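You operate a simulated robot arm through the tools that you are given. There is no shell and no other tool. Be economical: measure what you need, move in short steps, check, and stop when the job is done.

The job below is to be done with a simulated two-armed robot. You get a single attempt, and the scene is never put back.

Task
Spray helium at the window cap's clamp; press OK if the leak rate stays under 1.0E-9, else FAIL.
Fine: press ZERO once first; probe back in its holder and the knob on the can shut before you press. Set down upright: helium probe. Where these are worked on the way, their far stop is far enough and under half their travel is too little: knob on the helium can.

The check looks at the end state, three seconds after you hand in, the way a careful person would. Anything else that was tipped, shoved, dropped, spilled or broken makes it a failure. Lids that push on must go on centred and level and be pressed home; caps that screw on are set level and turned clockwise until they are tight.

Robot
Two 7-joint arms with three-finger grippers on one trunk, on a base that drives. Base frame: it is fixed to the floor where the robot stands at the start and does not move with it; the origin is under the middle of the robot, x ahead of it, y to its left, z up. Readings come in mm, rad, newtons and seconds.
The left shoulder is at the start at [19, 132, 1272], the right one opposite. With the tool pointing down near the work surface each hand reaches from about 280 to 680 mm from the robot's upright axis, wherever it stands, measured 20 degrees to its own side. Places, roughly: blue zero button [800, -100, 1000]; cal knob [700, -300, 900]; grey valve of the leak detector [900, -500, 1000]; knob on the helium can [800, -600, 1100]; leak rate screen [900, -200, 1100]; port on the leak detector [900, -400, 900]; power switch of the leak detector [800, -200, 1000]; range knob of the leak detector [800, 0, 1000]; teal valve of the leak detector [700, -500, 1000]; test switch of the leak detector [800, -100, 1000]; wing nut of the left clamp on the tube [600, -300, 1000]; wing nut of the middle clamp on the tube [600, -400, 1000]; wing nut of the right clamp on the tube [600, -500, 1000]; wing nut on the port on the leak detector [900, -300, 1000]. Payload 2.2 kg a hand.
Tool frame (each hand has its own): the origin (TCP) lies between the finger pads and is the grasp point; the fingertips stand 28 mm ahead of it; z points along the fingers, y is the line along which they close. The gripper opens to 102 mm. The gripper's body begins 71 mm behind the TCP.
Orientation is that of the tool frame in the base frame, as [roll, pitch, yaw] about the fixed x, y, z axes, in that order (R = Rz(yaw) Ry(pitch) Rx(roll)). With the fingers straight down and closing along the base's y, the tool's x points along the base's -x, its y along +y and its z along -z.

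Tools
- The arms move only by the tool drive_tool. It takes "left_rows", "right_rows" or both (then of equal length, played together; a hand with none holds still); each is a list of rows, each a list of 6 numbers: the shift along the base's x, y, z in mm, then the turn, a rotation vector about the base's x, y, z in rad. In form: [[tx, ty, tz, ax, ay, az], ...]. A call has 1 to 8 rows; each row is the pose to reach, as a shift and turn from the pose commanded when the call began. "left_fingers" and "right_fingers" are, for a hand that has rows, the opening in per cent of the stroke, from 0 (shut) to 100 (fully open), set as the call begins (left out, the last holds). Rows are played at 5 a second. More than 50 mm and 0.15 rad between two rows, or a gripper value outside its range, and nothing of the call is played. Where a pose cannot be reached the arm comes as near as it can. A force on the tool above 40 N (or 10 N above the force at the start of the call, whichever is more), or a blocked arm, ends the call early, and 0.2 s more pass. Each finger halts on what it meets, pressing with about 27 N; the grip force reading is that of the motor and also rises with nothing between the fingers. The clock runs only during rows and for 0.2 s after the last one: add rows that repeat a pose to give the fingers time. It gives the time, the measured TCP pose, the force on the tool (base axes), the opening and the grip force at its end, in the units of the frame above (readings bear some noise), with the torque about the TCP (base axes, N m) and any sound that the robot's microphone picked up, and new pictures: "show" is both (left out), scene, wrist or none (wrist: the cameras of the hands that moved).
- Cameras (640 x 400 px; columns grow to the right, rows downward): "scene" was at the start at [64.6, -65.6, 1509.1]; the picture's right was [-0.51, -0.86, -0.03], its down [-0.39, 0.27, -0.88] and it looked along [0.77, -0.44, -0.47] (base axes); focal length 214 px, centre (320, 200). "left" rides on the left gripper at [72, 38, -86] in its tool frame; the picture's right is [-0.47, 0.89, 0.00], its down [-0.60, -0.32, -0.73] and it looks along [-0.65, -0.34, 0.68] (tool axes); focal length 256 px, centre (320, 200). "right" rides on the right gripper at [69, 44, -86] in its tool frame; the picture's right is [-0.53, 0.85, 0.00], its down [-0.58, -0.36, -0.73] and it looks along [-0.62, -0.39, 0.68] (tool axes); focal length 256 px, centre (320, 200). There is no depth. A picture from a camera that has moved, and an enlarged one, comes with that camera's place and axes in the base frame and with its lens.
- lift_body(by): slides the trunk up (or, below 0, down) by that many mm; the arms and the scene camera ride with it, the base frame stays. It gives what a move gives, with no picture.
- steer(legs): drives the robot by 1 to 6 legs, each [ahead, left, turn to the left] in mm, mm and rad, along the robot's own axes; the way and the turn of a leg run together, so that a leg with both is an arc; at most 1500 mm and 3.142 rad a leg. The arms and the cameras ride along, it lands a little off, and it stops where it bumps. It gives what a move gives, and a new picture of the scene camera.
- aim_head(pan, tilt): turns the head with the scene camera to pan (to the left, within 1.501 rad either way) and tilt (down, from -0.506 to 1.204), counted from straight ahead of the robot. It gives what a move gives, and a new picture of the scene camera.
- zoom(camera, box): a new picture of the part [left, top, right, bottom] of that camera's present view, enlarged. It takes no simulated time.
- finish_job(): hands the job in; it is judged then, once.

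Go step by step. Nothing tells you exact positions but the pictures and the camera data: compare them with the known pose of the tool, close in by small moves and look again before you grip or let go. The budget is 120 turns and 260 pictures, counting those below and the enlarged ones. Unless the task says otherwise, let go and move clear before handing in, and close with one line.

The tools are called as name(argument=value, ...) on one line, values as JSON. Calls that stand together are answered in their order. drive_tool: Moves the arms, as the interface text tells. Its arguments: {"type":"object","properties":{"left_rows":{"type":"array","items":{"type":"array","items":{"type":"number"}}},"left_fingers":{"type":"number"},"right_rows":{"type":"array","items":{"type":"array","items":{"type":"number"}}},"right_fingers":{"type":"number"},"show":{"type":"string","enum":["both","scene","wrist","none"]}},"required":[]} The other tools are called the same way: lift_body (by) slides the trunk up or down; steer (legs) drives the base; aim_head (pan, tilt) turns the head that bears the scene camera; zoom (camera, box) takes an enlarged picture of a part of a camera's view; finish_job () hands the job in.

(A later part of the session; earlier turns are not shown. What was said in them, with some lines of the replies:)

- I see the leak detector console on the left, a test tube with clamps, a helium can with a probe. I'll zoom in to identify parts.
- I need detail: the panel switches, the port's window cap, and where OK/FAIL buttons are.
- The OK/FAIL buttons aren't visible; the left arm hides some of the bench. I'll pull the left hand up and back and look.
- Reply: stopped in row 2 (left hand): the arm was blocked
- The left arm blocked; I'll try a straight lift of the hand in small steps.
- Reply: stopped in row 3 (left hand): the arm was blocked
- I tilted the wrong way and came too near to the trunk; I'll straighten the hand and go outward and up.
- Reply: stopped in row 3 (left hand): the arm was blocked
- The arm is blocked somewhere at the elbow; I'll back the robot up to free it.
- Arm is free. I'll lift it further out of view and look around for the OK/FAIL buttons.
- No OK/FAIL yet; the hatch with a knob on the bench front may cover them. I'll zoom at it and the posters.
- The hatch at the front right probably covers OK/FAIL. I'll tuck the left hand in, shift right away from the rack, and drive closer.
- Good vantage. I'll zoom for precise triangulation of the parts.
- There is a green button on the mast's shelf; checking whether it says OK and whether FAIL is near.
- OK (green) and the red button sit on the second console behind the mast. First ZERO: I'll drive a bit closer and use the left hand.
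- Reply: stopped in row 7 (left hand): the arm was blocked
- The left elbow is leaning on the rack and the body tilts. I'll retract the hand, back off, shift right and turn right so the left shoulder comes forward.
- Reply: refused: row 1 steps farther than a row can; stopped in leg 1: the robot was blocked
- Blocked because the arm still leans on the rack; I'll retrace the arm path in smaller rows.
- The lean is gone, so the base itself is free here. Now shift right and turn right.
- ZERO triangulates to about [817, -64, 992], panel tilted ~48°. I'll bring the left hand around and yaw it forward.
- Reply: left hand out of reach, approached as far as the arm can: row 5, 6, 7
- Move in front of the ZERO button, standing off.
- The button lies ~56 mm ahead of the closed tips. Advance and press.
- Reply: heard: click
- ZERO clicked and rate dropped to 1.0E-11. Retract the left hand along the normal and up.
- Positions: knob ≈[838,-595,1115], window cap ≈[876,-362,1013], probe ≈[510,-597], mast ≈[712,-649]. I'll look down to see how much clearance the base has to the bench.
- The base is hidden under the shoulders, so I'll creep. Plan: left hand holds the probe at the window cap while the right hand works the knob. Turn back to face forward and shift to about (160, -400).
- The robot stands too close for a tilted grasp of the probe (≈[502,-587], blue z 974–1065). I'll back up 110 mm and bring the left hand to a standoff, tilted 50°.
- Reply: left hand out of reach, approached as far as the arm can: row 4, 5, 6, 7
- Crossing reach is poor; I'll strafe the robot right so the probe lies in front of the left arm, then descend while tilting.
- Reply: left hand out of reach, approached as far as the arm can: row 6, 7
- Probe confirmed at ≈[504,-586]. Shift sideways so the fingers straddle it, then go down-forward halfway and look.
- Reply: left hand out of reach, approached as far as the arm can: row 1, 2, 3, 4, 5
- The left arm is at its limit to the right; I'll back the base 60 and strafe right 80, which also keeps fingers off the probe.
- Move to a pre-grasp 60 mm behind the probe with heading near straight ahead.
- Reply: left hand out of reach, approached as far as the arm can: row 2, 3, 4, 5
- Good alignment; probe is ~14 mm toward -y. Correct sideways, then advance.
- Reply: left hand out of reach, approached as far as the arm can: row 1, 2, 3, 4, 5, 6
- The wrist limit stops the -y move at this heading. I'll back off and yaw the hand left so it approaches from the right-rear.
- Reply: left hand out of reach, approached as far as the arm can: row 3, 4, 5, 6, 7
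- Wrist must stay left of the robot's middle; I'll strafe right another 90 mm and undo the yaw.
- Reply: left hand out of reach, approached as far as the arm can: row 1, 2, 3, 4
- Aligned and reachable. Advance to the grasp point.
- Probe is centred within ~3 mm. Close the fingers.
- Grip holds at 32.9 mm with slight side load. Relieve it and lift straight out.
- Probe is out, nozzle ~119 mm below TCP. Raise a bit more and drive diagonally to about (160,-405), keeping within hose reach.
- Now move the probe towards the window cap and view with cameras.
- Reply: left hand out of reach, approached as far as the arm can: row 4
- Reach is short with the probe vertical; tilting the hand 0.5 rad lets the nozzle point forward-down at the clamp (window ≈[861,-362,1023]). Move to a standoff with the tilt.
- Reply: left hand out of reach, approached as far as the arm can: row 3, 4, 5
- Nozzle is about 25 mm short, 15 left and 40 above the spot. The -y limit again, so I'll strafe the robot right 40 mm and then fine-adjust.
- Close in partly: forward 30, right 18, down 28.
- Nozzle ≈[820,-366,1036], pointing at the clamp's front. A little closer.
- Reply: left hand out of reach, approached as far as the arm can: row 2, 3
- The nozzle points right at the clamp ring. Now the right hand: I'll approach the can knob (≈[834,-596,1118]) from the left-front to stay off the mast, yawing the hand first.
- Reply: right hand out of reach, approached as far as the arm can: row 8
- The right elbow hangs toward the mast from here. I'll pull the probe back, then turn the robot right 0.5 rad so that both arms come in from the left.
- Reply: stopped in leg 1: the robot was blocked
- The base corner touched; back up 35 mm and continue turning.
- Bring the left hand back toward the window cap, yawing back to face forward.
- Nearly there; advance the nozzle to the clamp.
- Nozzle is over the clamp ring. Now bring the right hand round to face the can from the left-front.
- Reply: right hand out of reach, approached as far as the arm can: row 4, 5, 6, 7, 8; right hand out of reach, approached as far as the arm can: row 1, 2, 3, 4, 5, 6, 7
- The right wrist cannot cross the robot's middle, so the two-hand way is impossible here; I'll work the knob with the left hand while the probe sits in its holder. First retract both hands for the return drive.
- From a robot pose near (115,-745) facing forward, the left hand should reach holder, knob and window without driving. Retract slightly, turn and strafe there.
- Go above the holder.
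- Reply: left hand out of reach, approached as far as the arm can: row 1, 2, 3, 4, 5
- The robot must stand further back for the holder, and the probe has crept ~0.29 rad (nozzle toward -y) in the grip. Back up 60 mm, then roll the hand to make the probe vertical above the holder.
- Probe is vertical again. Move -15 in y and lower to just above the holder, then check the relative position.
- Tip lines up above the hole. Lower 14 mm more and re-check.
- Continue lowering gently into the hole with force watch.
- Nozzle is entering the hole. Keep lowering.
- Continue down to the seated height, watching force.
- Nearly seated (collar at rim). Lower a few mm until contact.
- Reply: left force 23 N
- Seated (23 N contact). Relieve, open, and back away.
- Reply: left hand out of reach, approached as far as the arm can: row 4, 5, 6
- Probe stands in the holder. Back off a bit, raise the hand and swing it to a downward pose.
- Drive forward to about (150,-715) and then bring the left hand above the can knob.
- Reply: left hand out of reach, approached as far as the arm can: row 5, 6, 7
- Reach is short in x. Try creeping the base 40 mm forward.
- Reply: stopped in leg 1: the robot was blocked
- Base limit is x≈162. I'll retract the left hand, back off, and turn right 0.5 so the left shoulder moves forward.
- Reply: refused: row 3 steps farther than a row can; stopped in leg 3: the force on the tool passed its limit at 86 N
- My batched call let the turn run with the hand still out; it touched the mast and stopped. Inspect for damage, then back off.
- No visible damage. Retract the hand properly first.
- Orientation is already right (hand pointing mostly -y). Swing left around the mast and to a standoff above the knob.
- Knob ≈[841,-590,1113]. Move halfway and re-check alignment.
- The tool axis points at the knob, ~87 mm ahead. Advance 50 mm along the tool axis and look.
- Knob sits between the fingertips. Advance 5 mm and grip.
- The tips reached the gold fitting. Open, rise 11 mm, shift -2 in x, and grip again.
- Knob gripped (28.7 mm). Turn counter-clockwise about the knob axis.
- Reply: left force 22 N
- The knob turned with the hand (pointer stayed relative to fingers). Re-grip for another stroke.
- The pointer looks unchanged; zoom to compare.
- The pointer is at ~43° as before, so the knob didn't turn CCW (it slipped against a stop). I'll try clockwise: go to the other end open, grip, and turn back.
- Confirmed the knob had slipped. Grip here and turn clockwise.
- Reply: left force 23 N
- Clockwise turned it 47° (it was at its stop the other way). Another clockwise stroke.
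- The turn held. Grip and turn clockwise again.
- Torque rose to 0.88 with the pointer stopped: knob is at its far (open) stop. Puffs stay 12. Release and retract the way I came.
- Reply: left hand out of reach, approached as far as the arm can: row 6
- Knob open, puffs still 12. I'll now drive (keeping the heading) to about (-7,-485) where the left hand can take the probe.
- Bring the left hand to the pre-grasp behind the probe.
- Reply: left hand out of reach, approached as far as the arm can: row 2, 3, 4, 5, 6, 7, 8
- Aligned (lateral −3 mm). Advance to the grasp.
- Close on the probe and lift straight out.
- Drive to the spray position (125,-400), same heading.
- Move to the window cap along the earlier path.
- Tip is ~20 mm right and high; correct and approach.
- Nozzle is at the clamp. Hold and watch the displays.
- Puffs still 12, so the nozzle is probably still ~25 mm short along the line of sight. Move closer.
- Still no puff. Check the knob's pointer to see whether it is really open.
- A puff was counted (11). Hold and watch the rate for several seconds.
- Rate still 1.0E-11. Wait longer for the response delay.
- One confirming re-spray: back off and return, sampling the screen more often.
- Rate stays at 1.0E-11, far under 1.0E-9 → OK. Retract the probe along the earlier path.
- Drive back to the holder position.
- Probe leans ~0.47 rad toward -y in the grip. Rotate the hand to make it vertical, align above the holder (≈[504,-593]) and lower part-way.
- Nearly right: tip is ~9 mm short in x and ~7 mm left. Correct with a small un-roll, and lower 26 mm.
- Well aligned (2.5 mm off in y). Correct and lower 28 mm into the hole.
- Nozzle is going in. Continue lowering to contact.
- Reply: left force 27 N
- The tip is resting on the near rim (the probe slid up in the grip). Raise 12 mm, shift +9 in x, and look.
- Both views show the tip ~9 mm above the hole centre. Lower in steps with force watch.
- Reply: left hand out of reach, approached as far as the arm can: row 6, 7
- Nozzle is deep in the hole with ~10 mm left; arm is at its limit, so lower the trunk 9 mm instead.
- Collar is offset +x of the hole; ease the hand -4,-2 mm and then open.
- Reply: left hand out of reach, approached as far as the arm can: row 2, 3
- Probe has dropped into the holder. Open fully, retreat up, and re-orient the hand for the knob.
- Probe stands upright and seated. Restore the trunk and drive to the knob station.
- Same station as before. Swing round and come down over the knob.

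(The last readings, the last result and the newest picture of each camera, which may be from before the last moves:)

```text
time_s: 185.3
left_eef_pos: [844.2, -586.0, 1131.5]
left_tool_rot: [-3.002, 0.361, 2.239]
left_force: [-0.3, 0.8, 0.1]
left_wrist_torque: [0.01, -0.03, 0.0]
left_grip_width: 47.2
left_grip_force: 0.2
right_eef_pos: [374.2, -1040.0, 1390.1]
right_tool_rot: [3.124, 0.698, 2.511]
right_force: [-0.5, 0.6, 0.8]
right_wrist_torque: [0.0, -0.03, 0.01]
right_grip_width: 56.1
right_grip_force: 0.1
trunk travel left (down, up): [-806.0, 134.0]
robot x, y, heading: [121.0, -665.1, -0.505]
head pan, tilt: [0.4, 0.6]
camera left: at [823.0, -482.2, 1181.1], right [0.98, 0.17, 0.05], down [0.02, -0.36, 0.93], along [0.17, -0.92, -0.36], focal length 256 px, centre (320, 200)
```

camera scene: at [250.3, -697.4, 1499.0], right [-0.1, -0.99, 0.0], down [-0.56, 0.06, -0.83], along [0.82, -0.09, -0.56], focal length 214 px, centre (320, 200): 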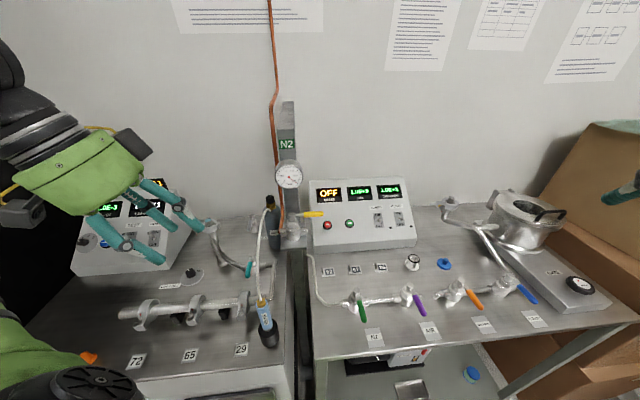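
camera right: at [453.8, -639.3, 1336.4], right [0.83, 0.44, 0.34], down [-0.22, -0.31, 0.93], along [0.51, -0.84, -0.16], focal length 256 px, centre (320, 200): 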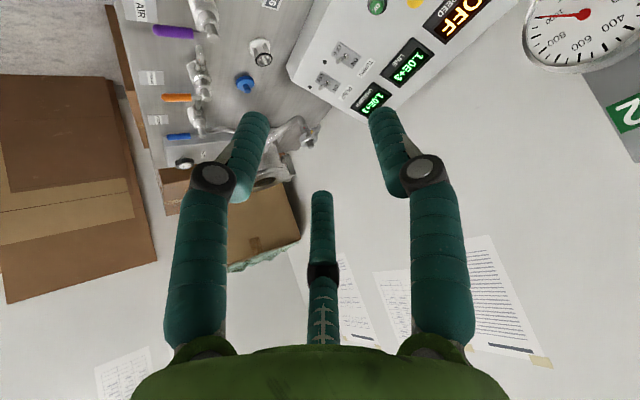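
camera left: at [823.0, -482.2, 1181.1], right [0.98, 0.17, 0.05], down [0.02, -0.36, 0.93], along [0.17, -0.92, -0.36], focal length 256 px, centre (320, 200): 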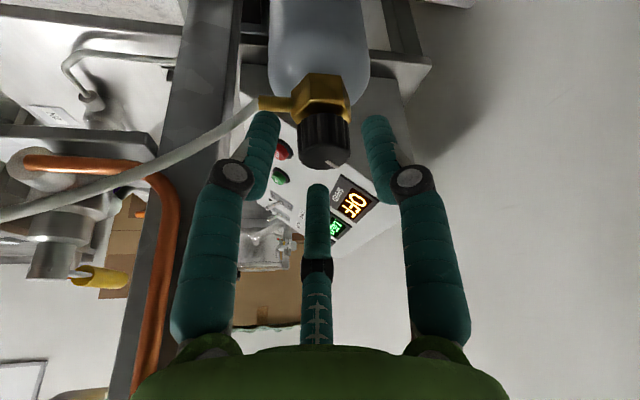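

Aligned as before. Two counter-clockwise strokes with a re-grip between.

drive_tool(left_rows=[[0, 0, 0, 0, 0, 0], [0, 0, 0, 0, 0, 0], [-1.2, -0.5, 0, 0, 0, 0.15], [-2.4, -1.3, 0, 0, 0, 0.3], [-3.6, -2.2, 0, 0, 0, 0.45], [-4.6, -3.3, 0, 0, 0, 0.6], [-5.4, -4.5, 0, 0, 0, 0.75], [-6.1, -5.8, 0, 0, 0, 0.9]], left_fingers=0, show="none")

drive_tool(left_rows=[[0, 0, 0, 0, 0, 0], [0, 0, 0, 0, 0, 0], [0.7, 1.3, 0, 0, 0, -0.15], [1.5, 2.5, 0, 0, 0, -0.3], [2.5, 3.6, 0, 0, 0, -0.45], [3.7, 4.5, 0, 0, 0, -0.6], [4.9, 5.3, 0, 0, 0, -0.75], [6.1, 5.8, 0, 0, 0, -0.9]], left_fingers=46, show="none")

drive_tool(left_rows=[[0, 0, 0, 0, 0, 0], [0, 0, 0, 0, 0, 0], [-1.2, -0.5, 0, 0, 0, 0.15], [-2.4, -1.3, 0, 0, 0, 0.3], [-3.6, -2.2, 0, 0, 0, 0.45], [-4.6, -3.3, 0, 0, 0, 0.6], [-5.4, -4.5, 0, 0, 0, 0.75], [-6.1, -5.8, 0, 0, 0, 0.9]], left_fingers=0, show="none")

drive_tool(left_rows=[[0, 0, 0, 0, 0, 0], [0, 0, 0, 0, 0, 0], [0.7, 1.3, 0, 0, 0, -0.15], [1.5, 2.5, 0, 0, 0, -0.3], [2.5, 3.6, 0, 0, 0, -0.45], [3.7, 4.5, 0, 0, 0, -0.6], [4.9, 5.3, 0, 0, 0, -0.75], [6.1, 5.8, 0, 0, 0, -0.9]], left_fingers=46, show="none")

zoom(camera="left", box=[290, 90, 370, 190])

```text
time_s: 187.1
left_eef_pos: [840.0, -591.5, 1131.2]
left_tool_rot: [-3.0, 0.363, -3.139]
left_force: [11.9, 7.0, 9.9]
left_wrist_torque: [0.42, -0.21, 0.08]
left_grip_width: 28.5
left_grip_force: 44.9
right_eef_pos: [375.2, -1038.1, 1390.7]
right_tool_rot: [3.126, 0.699, 2.511]
right_force: [0.3, 0.3, -0.1]
right_wrist_torque: [0.04, 0.01, -0.03]
right_grip_width: 56.0
right_grip_force: 0.0
trunk travel left (down, up): [-806.0, 134.0]
robot x, y, heading: [121.7, -665.9, -0.504]
head pan, tilt: [0.4, 0.6]
```

```text
time_s: 188.9
left_eef_pos: [843.9, -588.8, 1130.4]
left_tool_rot: [-3.001, 0.36, 2.238]
left_force: [0.7, -0.3, 0.1]
left_wrist_torque: [0.01, -0.02, -0.01]
left_grip_width: 47.0
left_grip_force: 0.0
right_eef_pos: [374.0, -1041.0, 1391.4]
right_tool_rot: [3.123, 0.695, 2.509]
right_force: [0.4, 0.1, 0.9]
right_wrist_torque: [-0.01, 0.0, 0.0]
right_grip_width: 55.9
right_grip_force: 0.1
trunk travel left (down, up): [-806.0, 134.0]
robot x, y, heading: [123.0, -666.0, -0.504]
head pan, tilt: [0.4, 0.6]
```

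```text
time_s: 190.7
left_eef_pos: [839.1, -591.3, 1131.4]
left_tool_rot: [-3.002, 0.365, -3.142]
left_force: [12.3, 7.5, 9.7]
left_wrist_torque: [0.3, -0.26, -0.57]
left_grip_width: 28.9
left_grip_force: 45.5
right_eef_pos: [375.1, -1038.7, 1391.6]
right_tool_rot: [3.126, 0.696, 2.512]
right_force: [-0.3, 0.0, 0.6]
right_wrist_torque: [0.02, -0.02, 0.0]
right_grip_width: 56.2
right_grip_force: 0.0
trunk travel left (down, up): [-806.0, 134.0]
robot x, y, heading: [119.7, -663.4, -0.501]
head pan, tilt: [0.4, 0.6]
```

```text
time_s: 192.5
left_eef_pos: [842.9, -587.6, 1131.2]
left_tool_rot: [-2.999, 0.361, 2.237]
left_force: [-0.2, -0.1, -0.2]
left_wrist_torque: [-0.01, 0.04, 0.01]
left_grip_width: 46.9
left_grip_force: 0.1
right_eef_pos: [374.8, -1039.2, 1390.3]
right_tool_rot: [3.125, 0.697, 2.511]
right_force: [-0.2, -1.2, 1.0]
right_wrist_torque: [-0.02, 0.01, -0.01]
right_grip_width: 56.1
right_grip_force: 0.1
trunk travel left (down, up): [-806.0, 134.0]
robot x, y, heading: [120.4, -665.5, -0.508]
head pan, tilt: [0.4, 0.6]
```

```text
4.00 times, centred on (330, 140) of left
camera zoom: at [822.8, -482.2, 1180.6], right [0.98, 0.17, 0.05], down [0.02, -0.36, 0.93], along [0.17, -0.92, -0.36], focal length 1024 px, centre (280, 440)
```

zoom: 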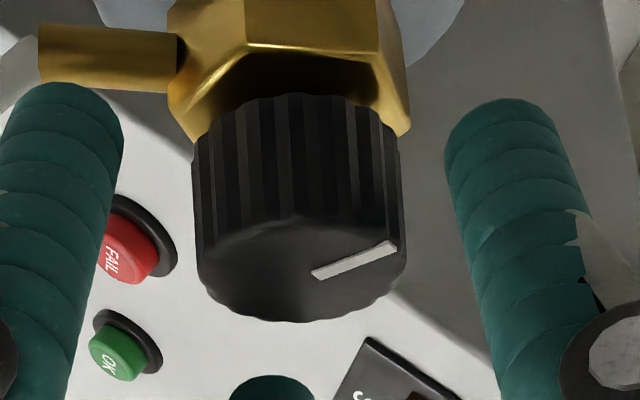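

Pointer is back at its shut stop. Retract the left hand the same way as before.

drive_tool(left_rows=[[-3, 10, 25, 0, 0, 0], [-7, 22, 57, 0, 0, 0], [-12, 34, 88, 0, 0, 0], [-35, 58, 110, 0, 0, 0], [-70, 80, 130, 0, 0, 0], [-112, 90, 145, 0, 0, 0]], show="none")

drive_tool(left_rows=[[-45, 5, 5, 0, 0, 0.05], [-90, 10, 10, 0, 0, 0.1], [-135, 12, 14, 0, 0, 0.2], [-180, 12, 18, 0, 0, 0.3], [-220, 10, 20, 0, 0, 0.4], [-245, 5, 20, 0, 0, 0.45]], show="none")

```text
time_s: 193.9
left_eef_pos: [729.2, -496.6, 1276.3]
left_tool_rot: [-3.005, 0.362, 2.24]
left_force: [-0.6, -0.3, 1.6]
left_wrist_torque: [0.03, -0.02, 0.01]
left_grip_width: 46.6
left_grip_force: 0.1
right_eef_pos: [371.4, -1039.2, 1392.0]
right_tool_rot: [3.124, 0.701, 2.511]
right_force: [-0.5, 0.1, 0.1]
right_wrist_torque: [-0.02, 0.01, 0.0]
right_grip_width: 56.2
right_grip_force: 0.1
trunk travel left (down, up): [-806.0, 134.0]
robot x, y, heading: [119.7, -662.4, -0.502]
head pan, tilt: [0.4, 0.6]
```

```text
time_s: 195.3
left_eef_pos: [486.3, -495.8, 1284.8]
left_tool_rot: [-2.997, 0.309, 2.687]
left_force: [-0.5, 0.5, 1.8]
left_wrist_torque: [0.02, -0.01, 0.0]
left_grip_width: 47.0
left_grip_force: 0.0
right_eef_pos: [374.2, -1040.4, 1390.5]
right_tool_rot: [3.124, 0.699, 2.51]
right_force: [0.7, -0.5, -0.6]
right_wrist_torque: [0.03, 0.02, 0.0]
right_grip_width: 56.0
right_grip_force: 0.1
trunk travel left (down, up): [-806.0, 134.0]
robot x, y, heading: [119.5, -662.8, -0.505]
head pan, tilt: [0.4, 0.6]
```

Turn the robot to face forward and step to about (150,-703) for the right hand.

steer(legs=[[0, 0, 0.5], [25, -40, 0]])

aim_head(pan=-0.2, tilt=0.6)

zoom(camera="scene", box=[240, 140, 400, 270])

```text
time_s: 197.6
left_eef_pos: [383.5, -376.2, 1293.2]
left_tool_rot: [-2.993, 0.366, -3.107]
left_force: [-1.5, 0.6, 0.0]
left_wrist_torque: [-0.07, -0.08, -0.03]
left_grip_width: 46.8
left_grip_force: 0.0
right_eef_pos: [538.6, -910.1, 1394.4]
right_tool_rot: [3.133, 0.704, 3.001]
right_force: [-0.2, 0.6, -0.7]
right_wrist_torque: [-0.06, -0.04, -0.03]
right_grip_width: 56.3
right_grip_force: 0.1
trunk travel left (down, up): [-806.0, 134.0]
robot x, y, heading: [143.2, -700.8, -0.016]
head pan, tilt: [0.4, 0.6]
camera scene: at [271.5, -666.3, 1499.0], right [0.37, -0.93, 0.01], down [-0.52, -0.22, -0.83], along [0.77, 0.3, -0.56], focal length 214 px, centre (320, 200)
```

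scene: 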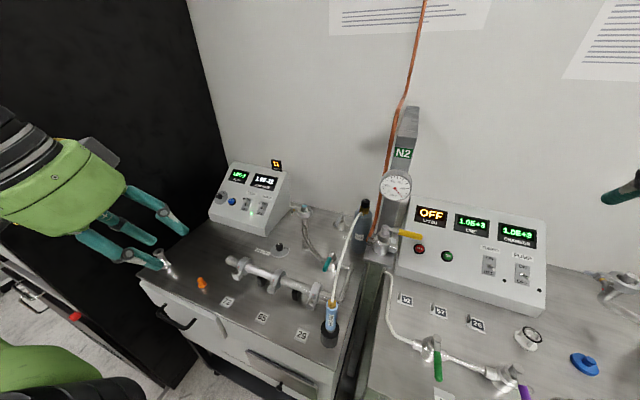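

```text
time_s: 198.6
left_eef_pos: [388.2, -385.4, 1294.0]
left_tool_rot: [-3.003, 0.361, -3.108]
left_force: [1.1, -0.6, 1.0]
left_wrist_torque: [0.0, 0.03, -0.01]
left_grip_width: 47.0
left_grip_force: 0.1
right_eef_pos: [543.5, -920.9, 1390.3]
right_tool_rot: [3.124, 0.697, 2.994]
right_force: [-0.4, -0.8, 0.1]
right_wrist_torque: [0.04, -0.04, 0.03]
right_grip_width: 55.9
right_grip_force: 0.0
trunk travel left (down, up): [-806.0, 134.0]
robot x, y, heading: [147.6, -705.1, -0.026]
head pan, tilt: [-0.201, 0.6]
camera scene: at [281.6, -728.8, 1498.7], right [-0.22, -0.98, 0.0], down [-0.55, 0.12, -0.82], along [0.81, -0.18, -0.57], focal length 214 px, centre (320, 200)
```

scene: 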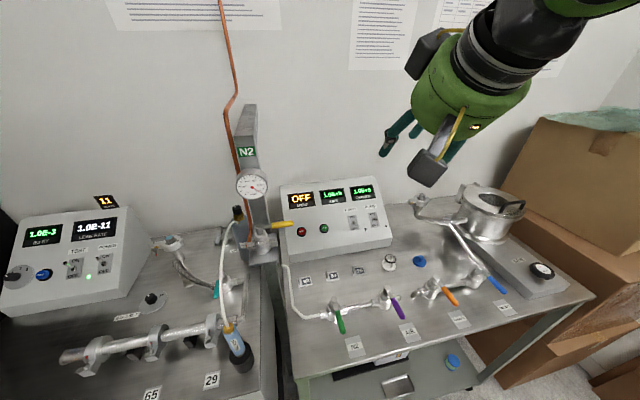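

```text
3.08 times, centred on (320, 205) of scene
camera zoom: at [281.6, -728.8, 1498.7], right [-0.22, -0.98, 0.0], down [-0.55, 0.12, -0.82], along [0.81, -0.18, -0.57], focal length 660 px, centre (320, 185)
```

zoom: 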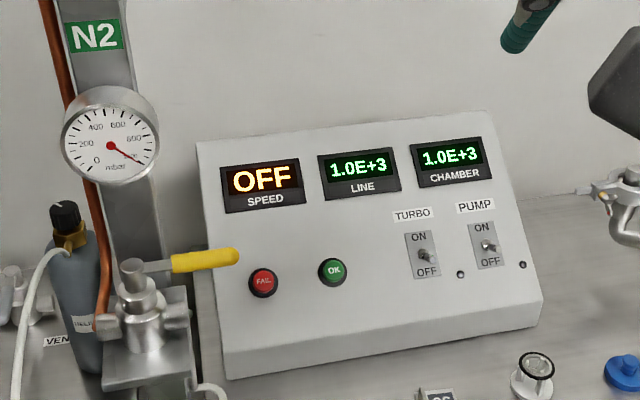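

OK button at ≈[826,-865,996]. Bring the right hand, fingers closed, to a standoff along the panel normal.

drive_tool(right_rows=[[21, 8, -28, 0, -0.024, 0.03], [42, 16, -56, 0, -0.048, 0.06], [64, 25, -84, 0, -0.072, 0.09], [85, 33, -112, 0, -0.096, 0.12], [106, 41, -140, 0, -0.12, 0.147]], right_fingers=0, show="none")

drive_tool(right_rows=[[20, 3, -34, 0, 0, 0], [40, 6, -68, 0, 0, 0], [60, 8, -101, 0, 0, 0], [80, 10, -135, 0, 0, 0], [100, 13, -168, 0, 0, 0], [119, 15, -200, 0, 0, 0], [119, 15, -200, 0, 0, 0]], show="both")

zoom(camera="scene", box=[260, 170, 400, 270])

```text
time_s: 199.8
left_eef_pos: [390.4, -384.4, 1292.5]
left_tool_rot: [-3.001, 0.36, -3.111]
left_force: [0.8, 0.0, 0.7]
left_wrist_torque: [0.01, 0.02, -0.02]
left_grip_width: 47.2
left_grip_force: 0.0
right_eef_pos: [651.0, -876.1, 1249.7]
right_tool_rot: [3.112, 0.817, 3.133]
right_force: [0.5, -1.2, 0.0]
right_wrist_torque: [0.02, 0.04, 0.02]
right_grip_width: 2.1
right_grip_force: 26.4
trunk travel left (down, up): [-806.0, 134.0]
robot x, y, heading: [147.7, -705.2, -0.02]
head pan, tilt: [-0.201, 0.6]
```

```text
time_s: 201.4
left_eef_pos: [387.6, -383.8, 1294.1]
left_tool_rot: [-3.0, 0.36, -3.11]
left_force: [-1.0, -0.5, -0.5]
left_wrist_torque: [0.02, -0.04, 0.0]
left_grip_width: 46.8
left_grip_force: 0.0
right_eef_pos: [753.9, -877.5, 1059.9]
right_tool_rot: [3.112, 0.819, 3.133]
right_force: [-0.2, 0.6, 0.5]
right_wrist_torque: [-0.01, -0.01, -0.01]
right_grip_width: 2.0
right_grip_force: 26.5
right hand out of reach, approached as far as the arm can: row 6, 7
trunk travel left (down, up): [-806.0, 134.0]
robot x, y, heading: [146.0, -705.7, -0.018]
head pan, tilt: [-0.201, 0.6]
camera scene: at [280.5, -727.5, 1498.8], right [-0.22, -0.98, 0.0], down [-0.55, 0.12, -0.83], along [0.81, -0.18, -0.56], focal length 214 px, centre (320, 200)
camera right: at [644.6, -834.7, 1070.6], right [0.35, 0.84, 0.41], down [-0.14, -0.39, 0.91], along [0.93, -0.38, -0.02], focal length 256 px, centre (320, 200)
```

scene: 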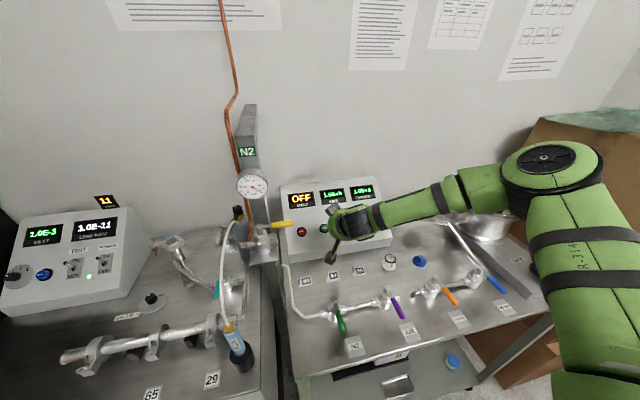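
right: 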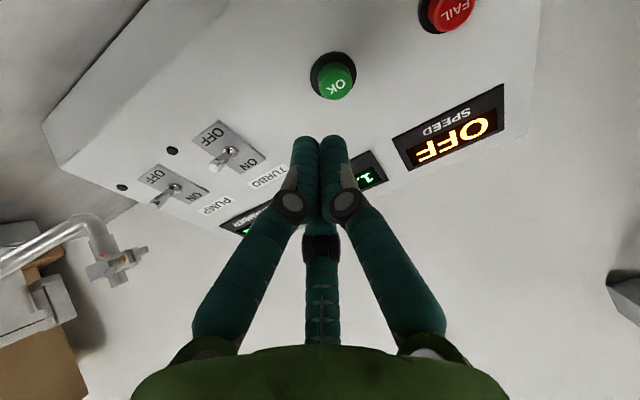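

```text
4.00 times, centred on (330, 220) of scene
camera zoom: at [280.5, -727.5, 1498.8], right [-0.22, -0.98, 0.0], down [-0.55, 0.12, -0.83], along [0.81, -0.18, -0.56], focal length 858 px, centre (280, 120)
```

zoom: 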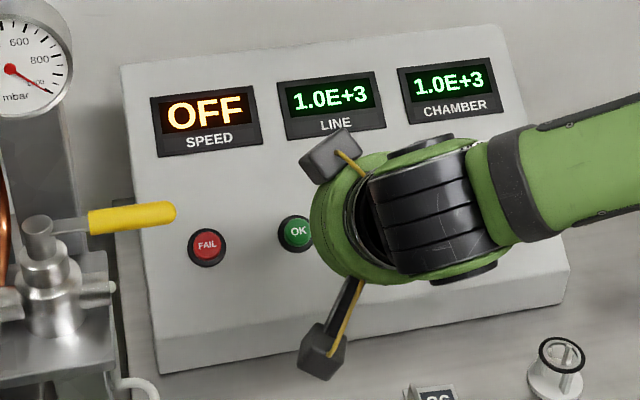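

The right wrist is at its limit toward the middle; shift the robot left 35 and forward 10 so that the hand can align.

drive_tool(right_rows=[[-15, 0, 15, 0, 0, 0]], show="none")

steer(legs=[[8, 38, 0.018]])

```text
time_s: 201.8
left_eef_pos: [386.0, -385.3, 1294.4]
left_tool_rot: [-2.999, 0.365, -3.111]
left_force: [0.0, 0.0, 0.6]
left_wrist_torque: [-0.02, -0.02, -0.01]
left_grip_width: 47.1
left_grip_force: 0.0
right_eef_pos: [740.2, -878.2, 1076.2]
right_tool_rot: [3.112, 0.819, 3.133]
right_force: [-0.1, 0.0, -0.6]
right_wrist_torque: [-0.02, -0.02, 0.0]
right_grip_width: 2.2
right_grip_force: 26.8
trunk travel left (down, up): [-806.0, 134.0]
robot x, y, heading: [146.5, -704.0, -0.024]
head pan, tilt: [-0.201, 0.6]
```

```text
time_s: 202.6
left_eef_pos: [388.6, -349.3, 1296.3]
left_tool_rot: [-3.008, 0.363, -3.096]
left_force: [0.7, 0.0, 1.5]
left_wrist_torque: [0.11, -0.01, 0.03]
left_grip_width: 47.0
left_grip_force: 0.0
right_eef_pos: [752.3, -837.3, 1075.0]
right_tool_rot: [3.101, 0.82, 3.141]
right_force: [-0.3, -0.3, 0.4]
right_wrist_torque: [0.05, -0.01, 0.05]
right_grip_width: 2.1
right_grip_force: 26.7
trunk travel left (down, up): [-806.0, 134.0]
robot x, y, heading: [153.2, -664.5, 0.002]
head pan, tilt: [-0.201, 0.6]
camera scene: at [288.5, -697.2, 1498.8], right [-0.2, -0.98, -0.01], down [-0.55, 0.12, -0.82], along [0.81, -0.16, -0.57], focal length 214 px, centre (320, 200)
```

scene: 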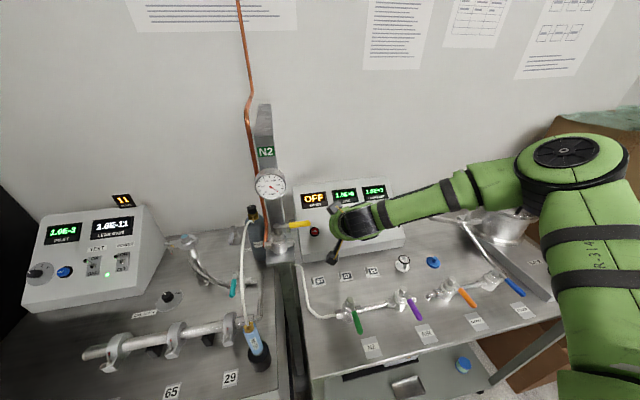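

Now align at the standoff.

drive_tool(right_rows=[[5, -10, -8, 0, 0, 0], [10, -18, -17, 0, 0, 0], [15, -22, -26, 0, 0, 0], [15, -22, -26, 0, 0, 0]], show="wrist")

```text
time_s: 203.6
left_eef_pos: [389.9, -341.9, 1293.9]
left_tool_rot: [-3.0, 0.362, -3.091]
left_force: [0.1, 0.0, -0.4]
left_wrist_torque: [0.0, -0.03, 0.02]
left_grip_width: 46.8
left_grip_force: 0.1
right_eef_pos: [767.1, -851.7, 1049.5]
right_tool_rot: [3.113, 0.818, -3.132]
right_force: [-1.3, -0.4, 0.5]
right_wrist_torque: [-0.01, 0.01, 0.01]
right_grip_width: 2.1
right_grip_force: 27.1
trunk travel left (down, up): [-806.0, 134.0]
robot x, y, heading: [153.5, -665.8, -0.006]
head pan, tilt: [-0.201, 0.6]
camera right: at [656.4, -810.6, 1059.4], right [0.34, 0.85, 0.41], down [-0.13, -0.39, 0.91], along [0.93, -0.36, -0.02], focal length 256 px, centre (320, 200)
```

right: 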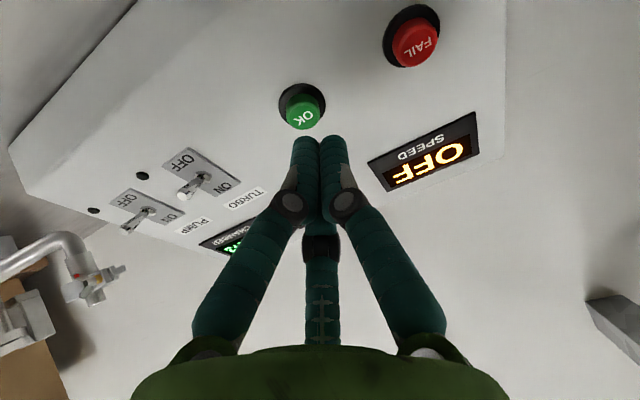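

OK button is 52 mm ahead, 9 mm to the right. Advance and press.

drive_tool(right_rows=[[6, -9.3, -5, 0, 0, 0], [16, -9.3, -14, 0, 0, 0], [26, -9.3, -24, 0, 0, 0], [34, -9.3, -31, 0, 0, 0], [38.5, -9.3, -35.5, 0, 0, 0], [41.5, -9.3, -38, 0, 0, 0], [44, -9.3, -40, 0, 0, 0]], show="wrist")

```text
time_s: 205.2
left_eef_pos: [391.6, -342.6, 1294.3]
left_tool_rot: [-2.999, 0.362, -3.091]
left_force: [0.7, -0.4, 0.3]
left_wrist_torque: [0.02, 0.0, 0.02]
left_grip_width: 46.9
left_grip_force: 0.1
right_eef_pos: [791.5, -878.8, 1030.6]
right_tool_rot: [3.112, 0.817, -3.132]
right_force: [-0.2, 0.1, -0.1]
right_wrist_torque: [0.02, 0.01, -0.03]
right_grip_width: 2.2
right_grip_force: 27.1
right hand out of reach, approached as far as the arm can: row 3, 4, 5, 6, 7
trunk travel left (down, up): [-806.0, 134.0]
robot x, y, heading: [152.0, -666.2, -0.001]
head pan, tilt: [-0.201, 0.6]
camera right: at [679.4, -837.0, 1041.6], right [0.34, 0.85, 0.41], down [-0.13, -0.39, 0.91], along [0.93, -0.36, -0.02], focal length 256 px, centre (320, 200)
```

right: 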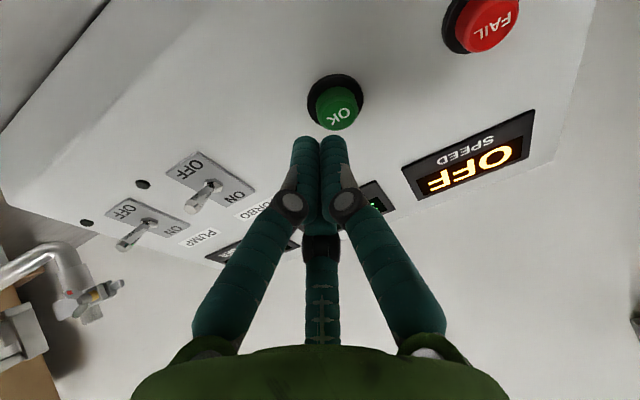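

The arm is at its reach limit here; lowering the trunk while raising the hand gives slack. Lift the hand, lower the trunk 80 mm.

drive_tool(right_rows=[[-12, 4, 40, 0, 0, 0], [-20, 10, 80, 0, 0, 0]], show="none")

lift_body(by=-80)

drive_tool(right_rows=[[2, 4, -1, 0, 0, 0], [4, 8, -2, 0, 0, 0], [4, 8, -2, 0, 0, 0]], show="wrist")

```text
time_s: 205.8
left_eef_pos: [389.0, -343.0, 1294.1]
left_tool_rot: [-3.001, 0.362, -3.091]
left_force: [-0.9, 0.3, -0.2]
left_wrist_torque: [0.01, 0.0, -0.03]
left_grip_width: 47.3
left_grip_force: 0.0
right_eef_pos: [768.2, -868.7, 1113.3]
right_tool_rot: [3.111, 0.821, -3.132]
right_force: [0.4, -0.3, 0.1]
right_wrist_torque: [0.01, -0.01, 0.01]
right_grip_width: 2.2
right_grip_force: 27.3
trunk travel left (down, up): [-806.0, 134.0]
robot x, y, heading: [155.0, -666.6, 0.001]
head pan, tilt: [-0.201, 0.6]
```

```text
time_s: 207.0
left_eef_pos: [390.9, -343.1, 1213.3]
left_tool_rot: [-3.0, 0.359, -3.092]
left_force: [-0.2, -0.1, 0.7]
left_wrist_torque: [0.03, -0.04, 0.0]
left_grip_width: 47.0
left_grip_force: 0.0
right_eef_pos: [770.0, -870.0, 1030.8]
right_tool_rot: [3.113, 0.819, -3.133]
right_force: [-0.4, -0.3, 0.3]
right_wrist_torque: [-0.02, -0.03, -0.01]
right_grip_width: 2.2
right_grip_force: 26.7
trunk travel left (down, up): [-726.0, 214.0]
robot x, y, heading: [154.0, -668.4, 0.002]
head pan, tilt: [-0.201, 0.6]
```

```text
time_s: 207.8
left_eef_pos: [391.7, -343.7, 1214.7]
left_tool_rot: [-2.999, 0.361, -3.09]
left_force: [0.0, 0.3, 0.3]
left_wrist_torque: [-0.01, 0.0, 0.02]
left_grip_width: 46.9
left_grip_force: 0.1
right_eef_pos: [774.2, -861.7, 1028.7]
right_tool_rot: [3.112, 0.817, -3.136]
right_force: [1.7, -0.3, 0.3]
right_wrist_torque: [-0.02, 0.01, -0.03]
right_grip_width: 2.1
right_grip_force: 27.0
trunk travel left (down, up): [-726.0, 214.0]
robot x, y, heading: [153.1, -666.8, 0.002]
head pan, tilt: [-0.201, 0.6]
camera right: at [662.6, -820.3, 1039.0], right [0.34, 0.85, 0.41], down [-0.13, -0.39, 0.91], along [0.93, -0.36, -0.02], focal length 256 px, centre (320, 200)
```

right: 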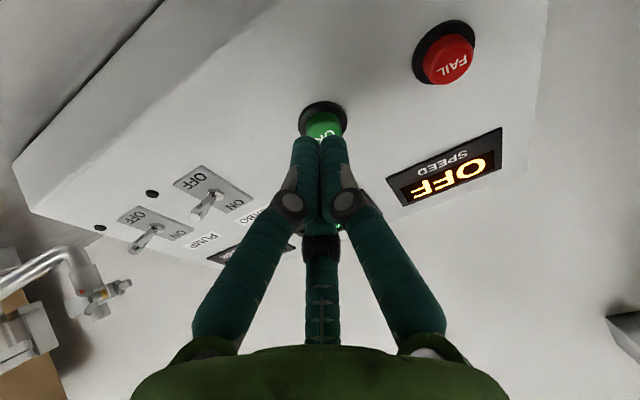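

Reachable now; the button is ~36 mm ahead. Press.

drive_tool(right_rows=[[8, 1, -4, 0, 0, 0], [18, 2, -9, 0, 0, 0], [26, 2, -14, 0, 0, 0], [31, 2, -17.5, 0, 0, 0], [34, 2, -20, 0, 0, 0], [36.5, 2, -22.5, 0, 0, 0], [39, 2, -25, 0, 0, 0]], show="wrist")

```text
time_s: 209.4
left_eef_pos: [386.5, -342.4, 1216.4]
left_tool_rot: [-3.0, 0.368, -3.091]
left_force: [-0.3, -0.9, 0.8]
left_wrist_torque: [0.03, -0.03, 0.02]
left_grip_width: 46.7
left_grip_force: 0.0
right_eef_pos: [808.5, -859.6, 1007.0]
right_tool_rot: [3.111, 0.823, -3.134]
right_force: [-15.4, -0.7, 9.1]
right_wrist_torque: [-0.05, 0.26, -0.14]
right_grip_width: 2.2
right_grip_force: 27.2
trunk travel left (down, up): [-726.0, 214.0]
robot x, y, heading: [156.5, -669.9, -0.003]
head pan, tilt: [-0.201, 0.6]
heard: click
camera right: at [697.0, -818.3, 1017.1], right [0.34, 0.85, 0.41], down [-0.13, -0.39, 0.91], along [0.93, -0.36, -0.02], focal length 256 px, centre (320, 200)
```

right: 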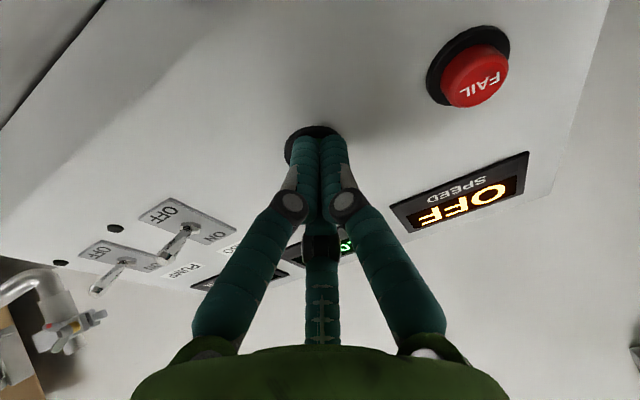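

OK clicked. Retract the hand along the normal and clear, then check the scene.

drive_tool(right_rows=[[-20, 0, 18, 0, 0, 0], [-45, -3, 45, 0, 0, 0], [-70, -8, 80, 0, 0, 0], [-95, -14, 115, 0, 0, 0], [-125, -20, 150, 0, 0, 0]], show="scene")

zoom(camera="scene", box=[0, 170, 340, 390])

```text
time_s: 210.6
left_eef_pos: [387.7, -343.3, 1213.8]
left_tool_rot: [-3.0, 0.364, -3.091]
left_force: [-0.2, 0.6, 0.2]
left_wrist_torque: [0.01, -0.04, 0.0]
left_grip_width: 47.0
left_grip_force: 0.2
right_eef_pos: [683.2, -879.4, 1156.8]
right_tool_rot: [3.11, 0.818, -3.135]
right_force: [-0.5, -0.7, 0.0]
right_wrist_torque: [0.03, -0.04, -0.03]
right_grip_width: 2.1
right_grip_force: 26.9
trunk travel left (down, up): [-726.0, 214.0]
robot x, y, heading: [157.0, -667.6, -0.005]
head pan, tilt: [-0.201, 0.6]
camera scene: at [286.2, -687.8, 1419.1], right [-0.2, -0.98, 0.0], down [-0.55, 0.11, -0.83], along [0.81, -0.17, -0.56], focal length 214 px, centre (320, 200)
```

scene: 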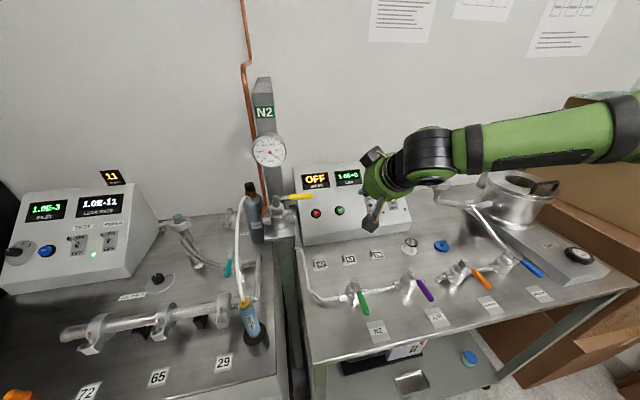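

```text
1.82 times, centred on (170, 280) of scene
camera zoom: at [286.2, -687.8, 1419.1], right [-0.2, -0.98, 0.0], down [-0.55, 0.11, -0.83], along [0.81, -0.17, -0.56], focal length 390 px, centre (593, 54)
```

zoom: 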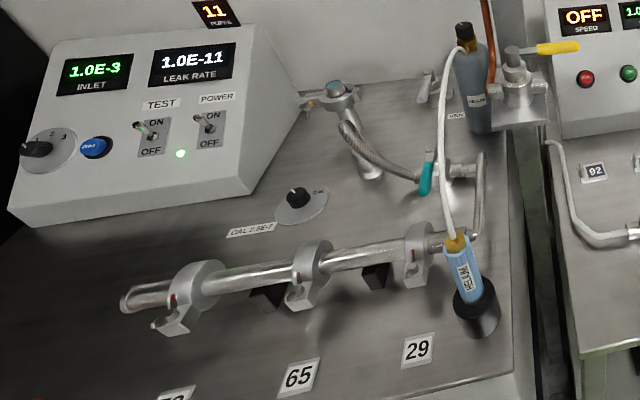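

Both screens are unchanged, the probe stands upright in its holder, the can knob is shut, OK has been pressed and both hands are clear. Handing in.

finish_job()

```text
The job is handed in.
```

I pressed OK: with helium sprayed at the window cap's clamp, every leak rate reading I took stayed at 1.0E-11, well under 1.0E-9. ZERO was pressed once at the start, and the probe was back upright in its holder and the can knob shut before I pressed OK. One puff was used. During the job the left hand hit the gas mast once at 86 N, and the base touched the bench; I saw no damage in the pictures afterwards.
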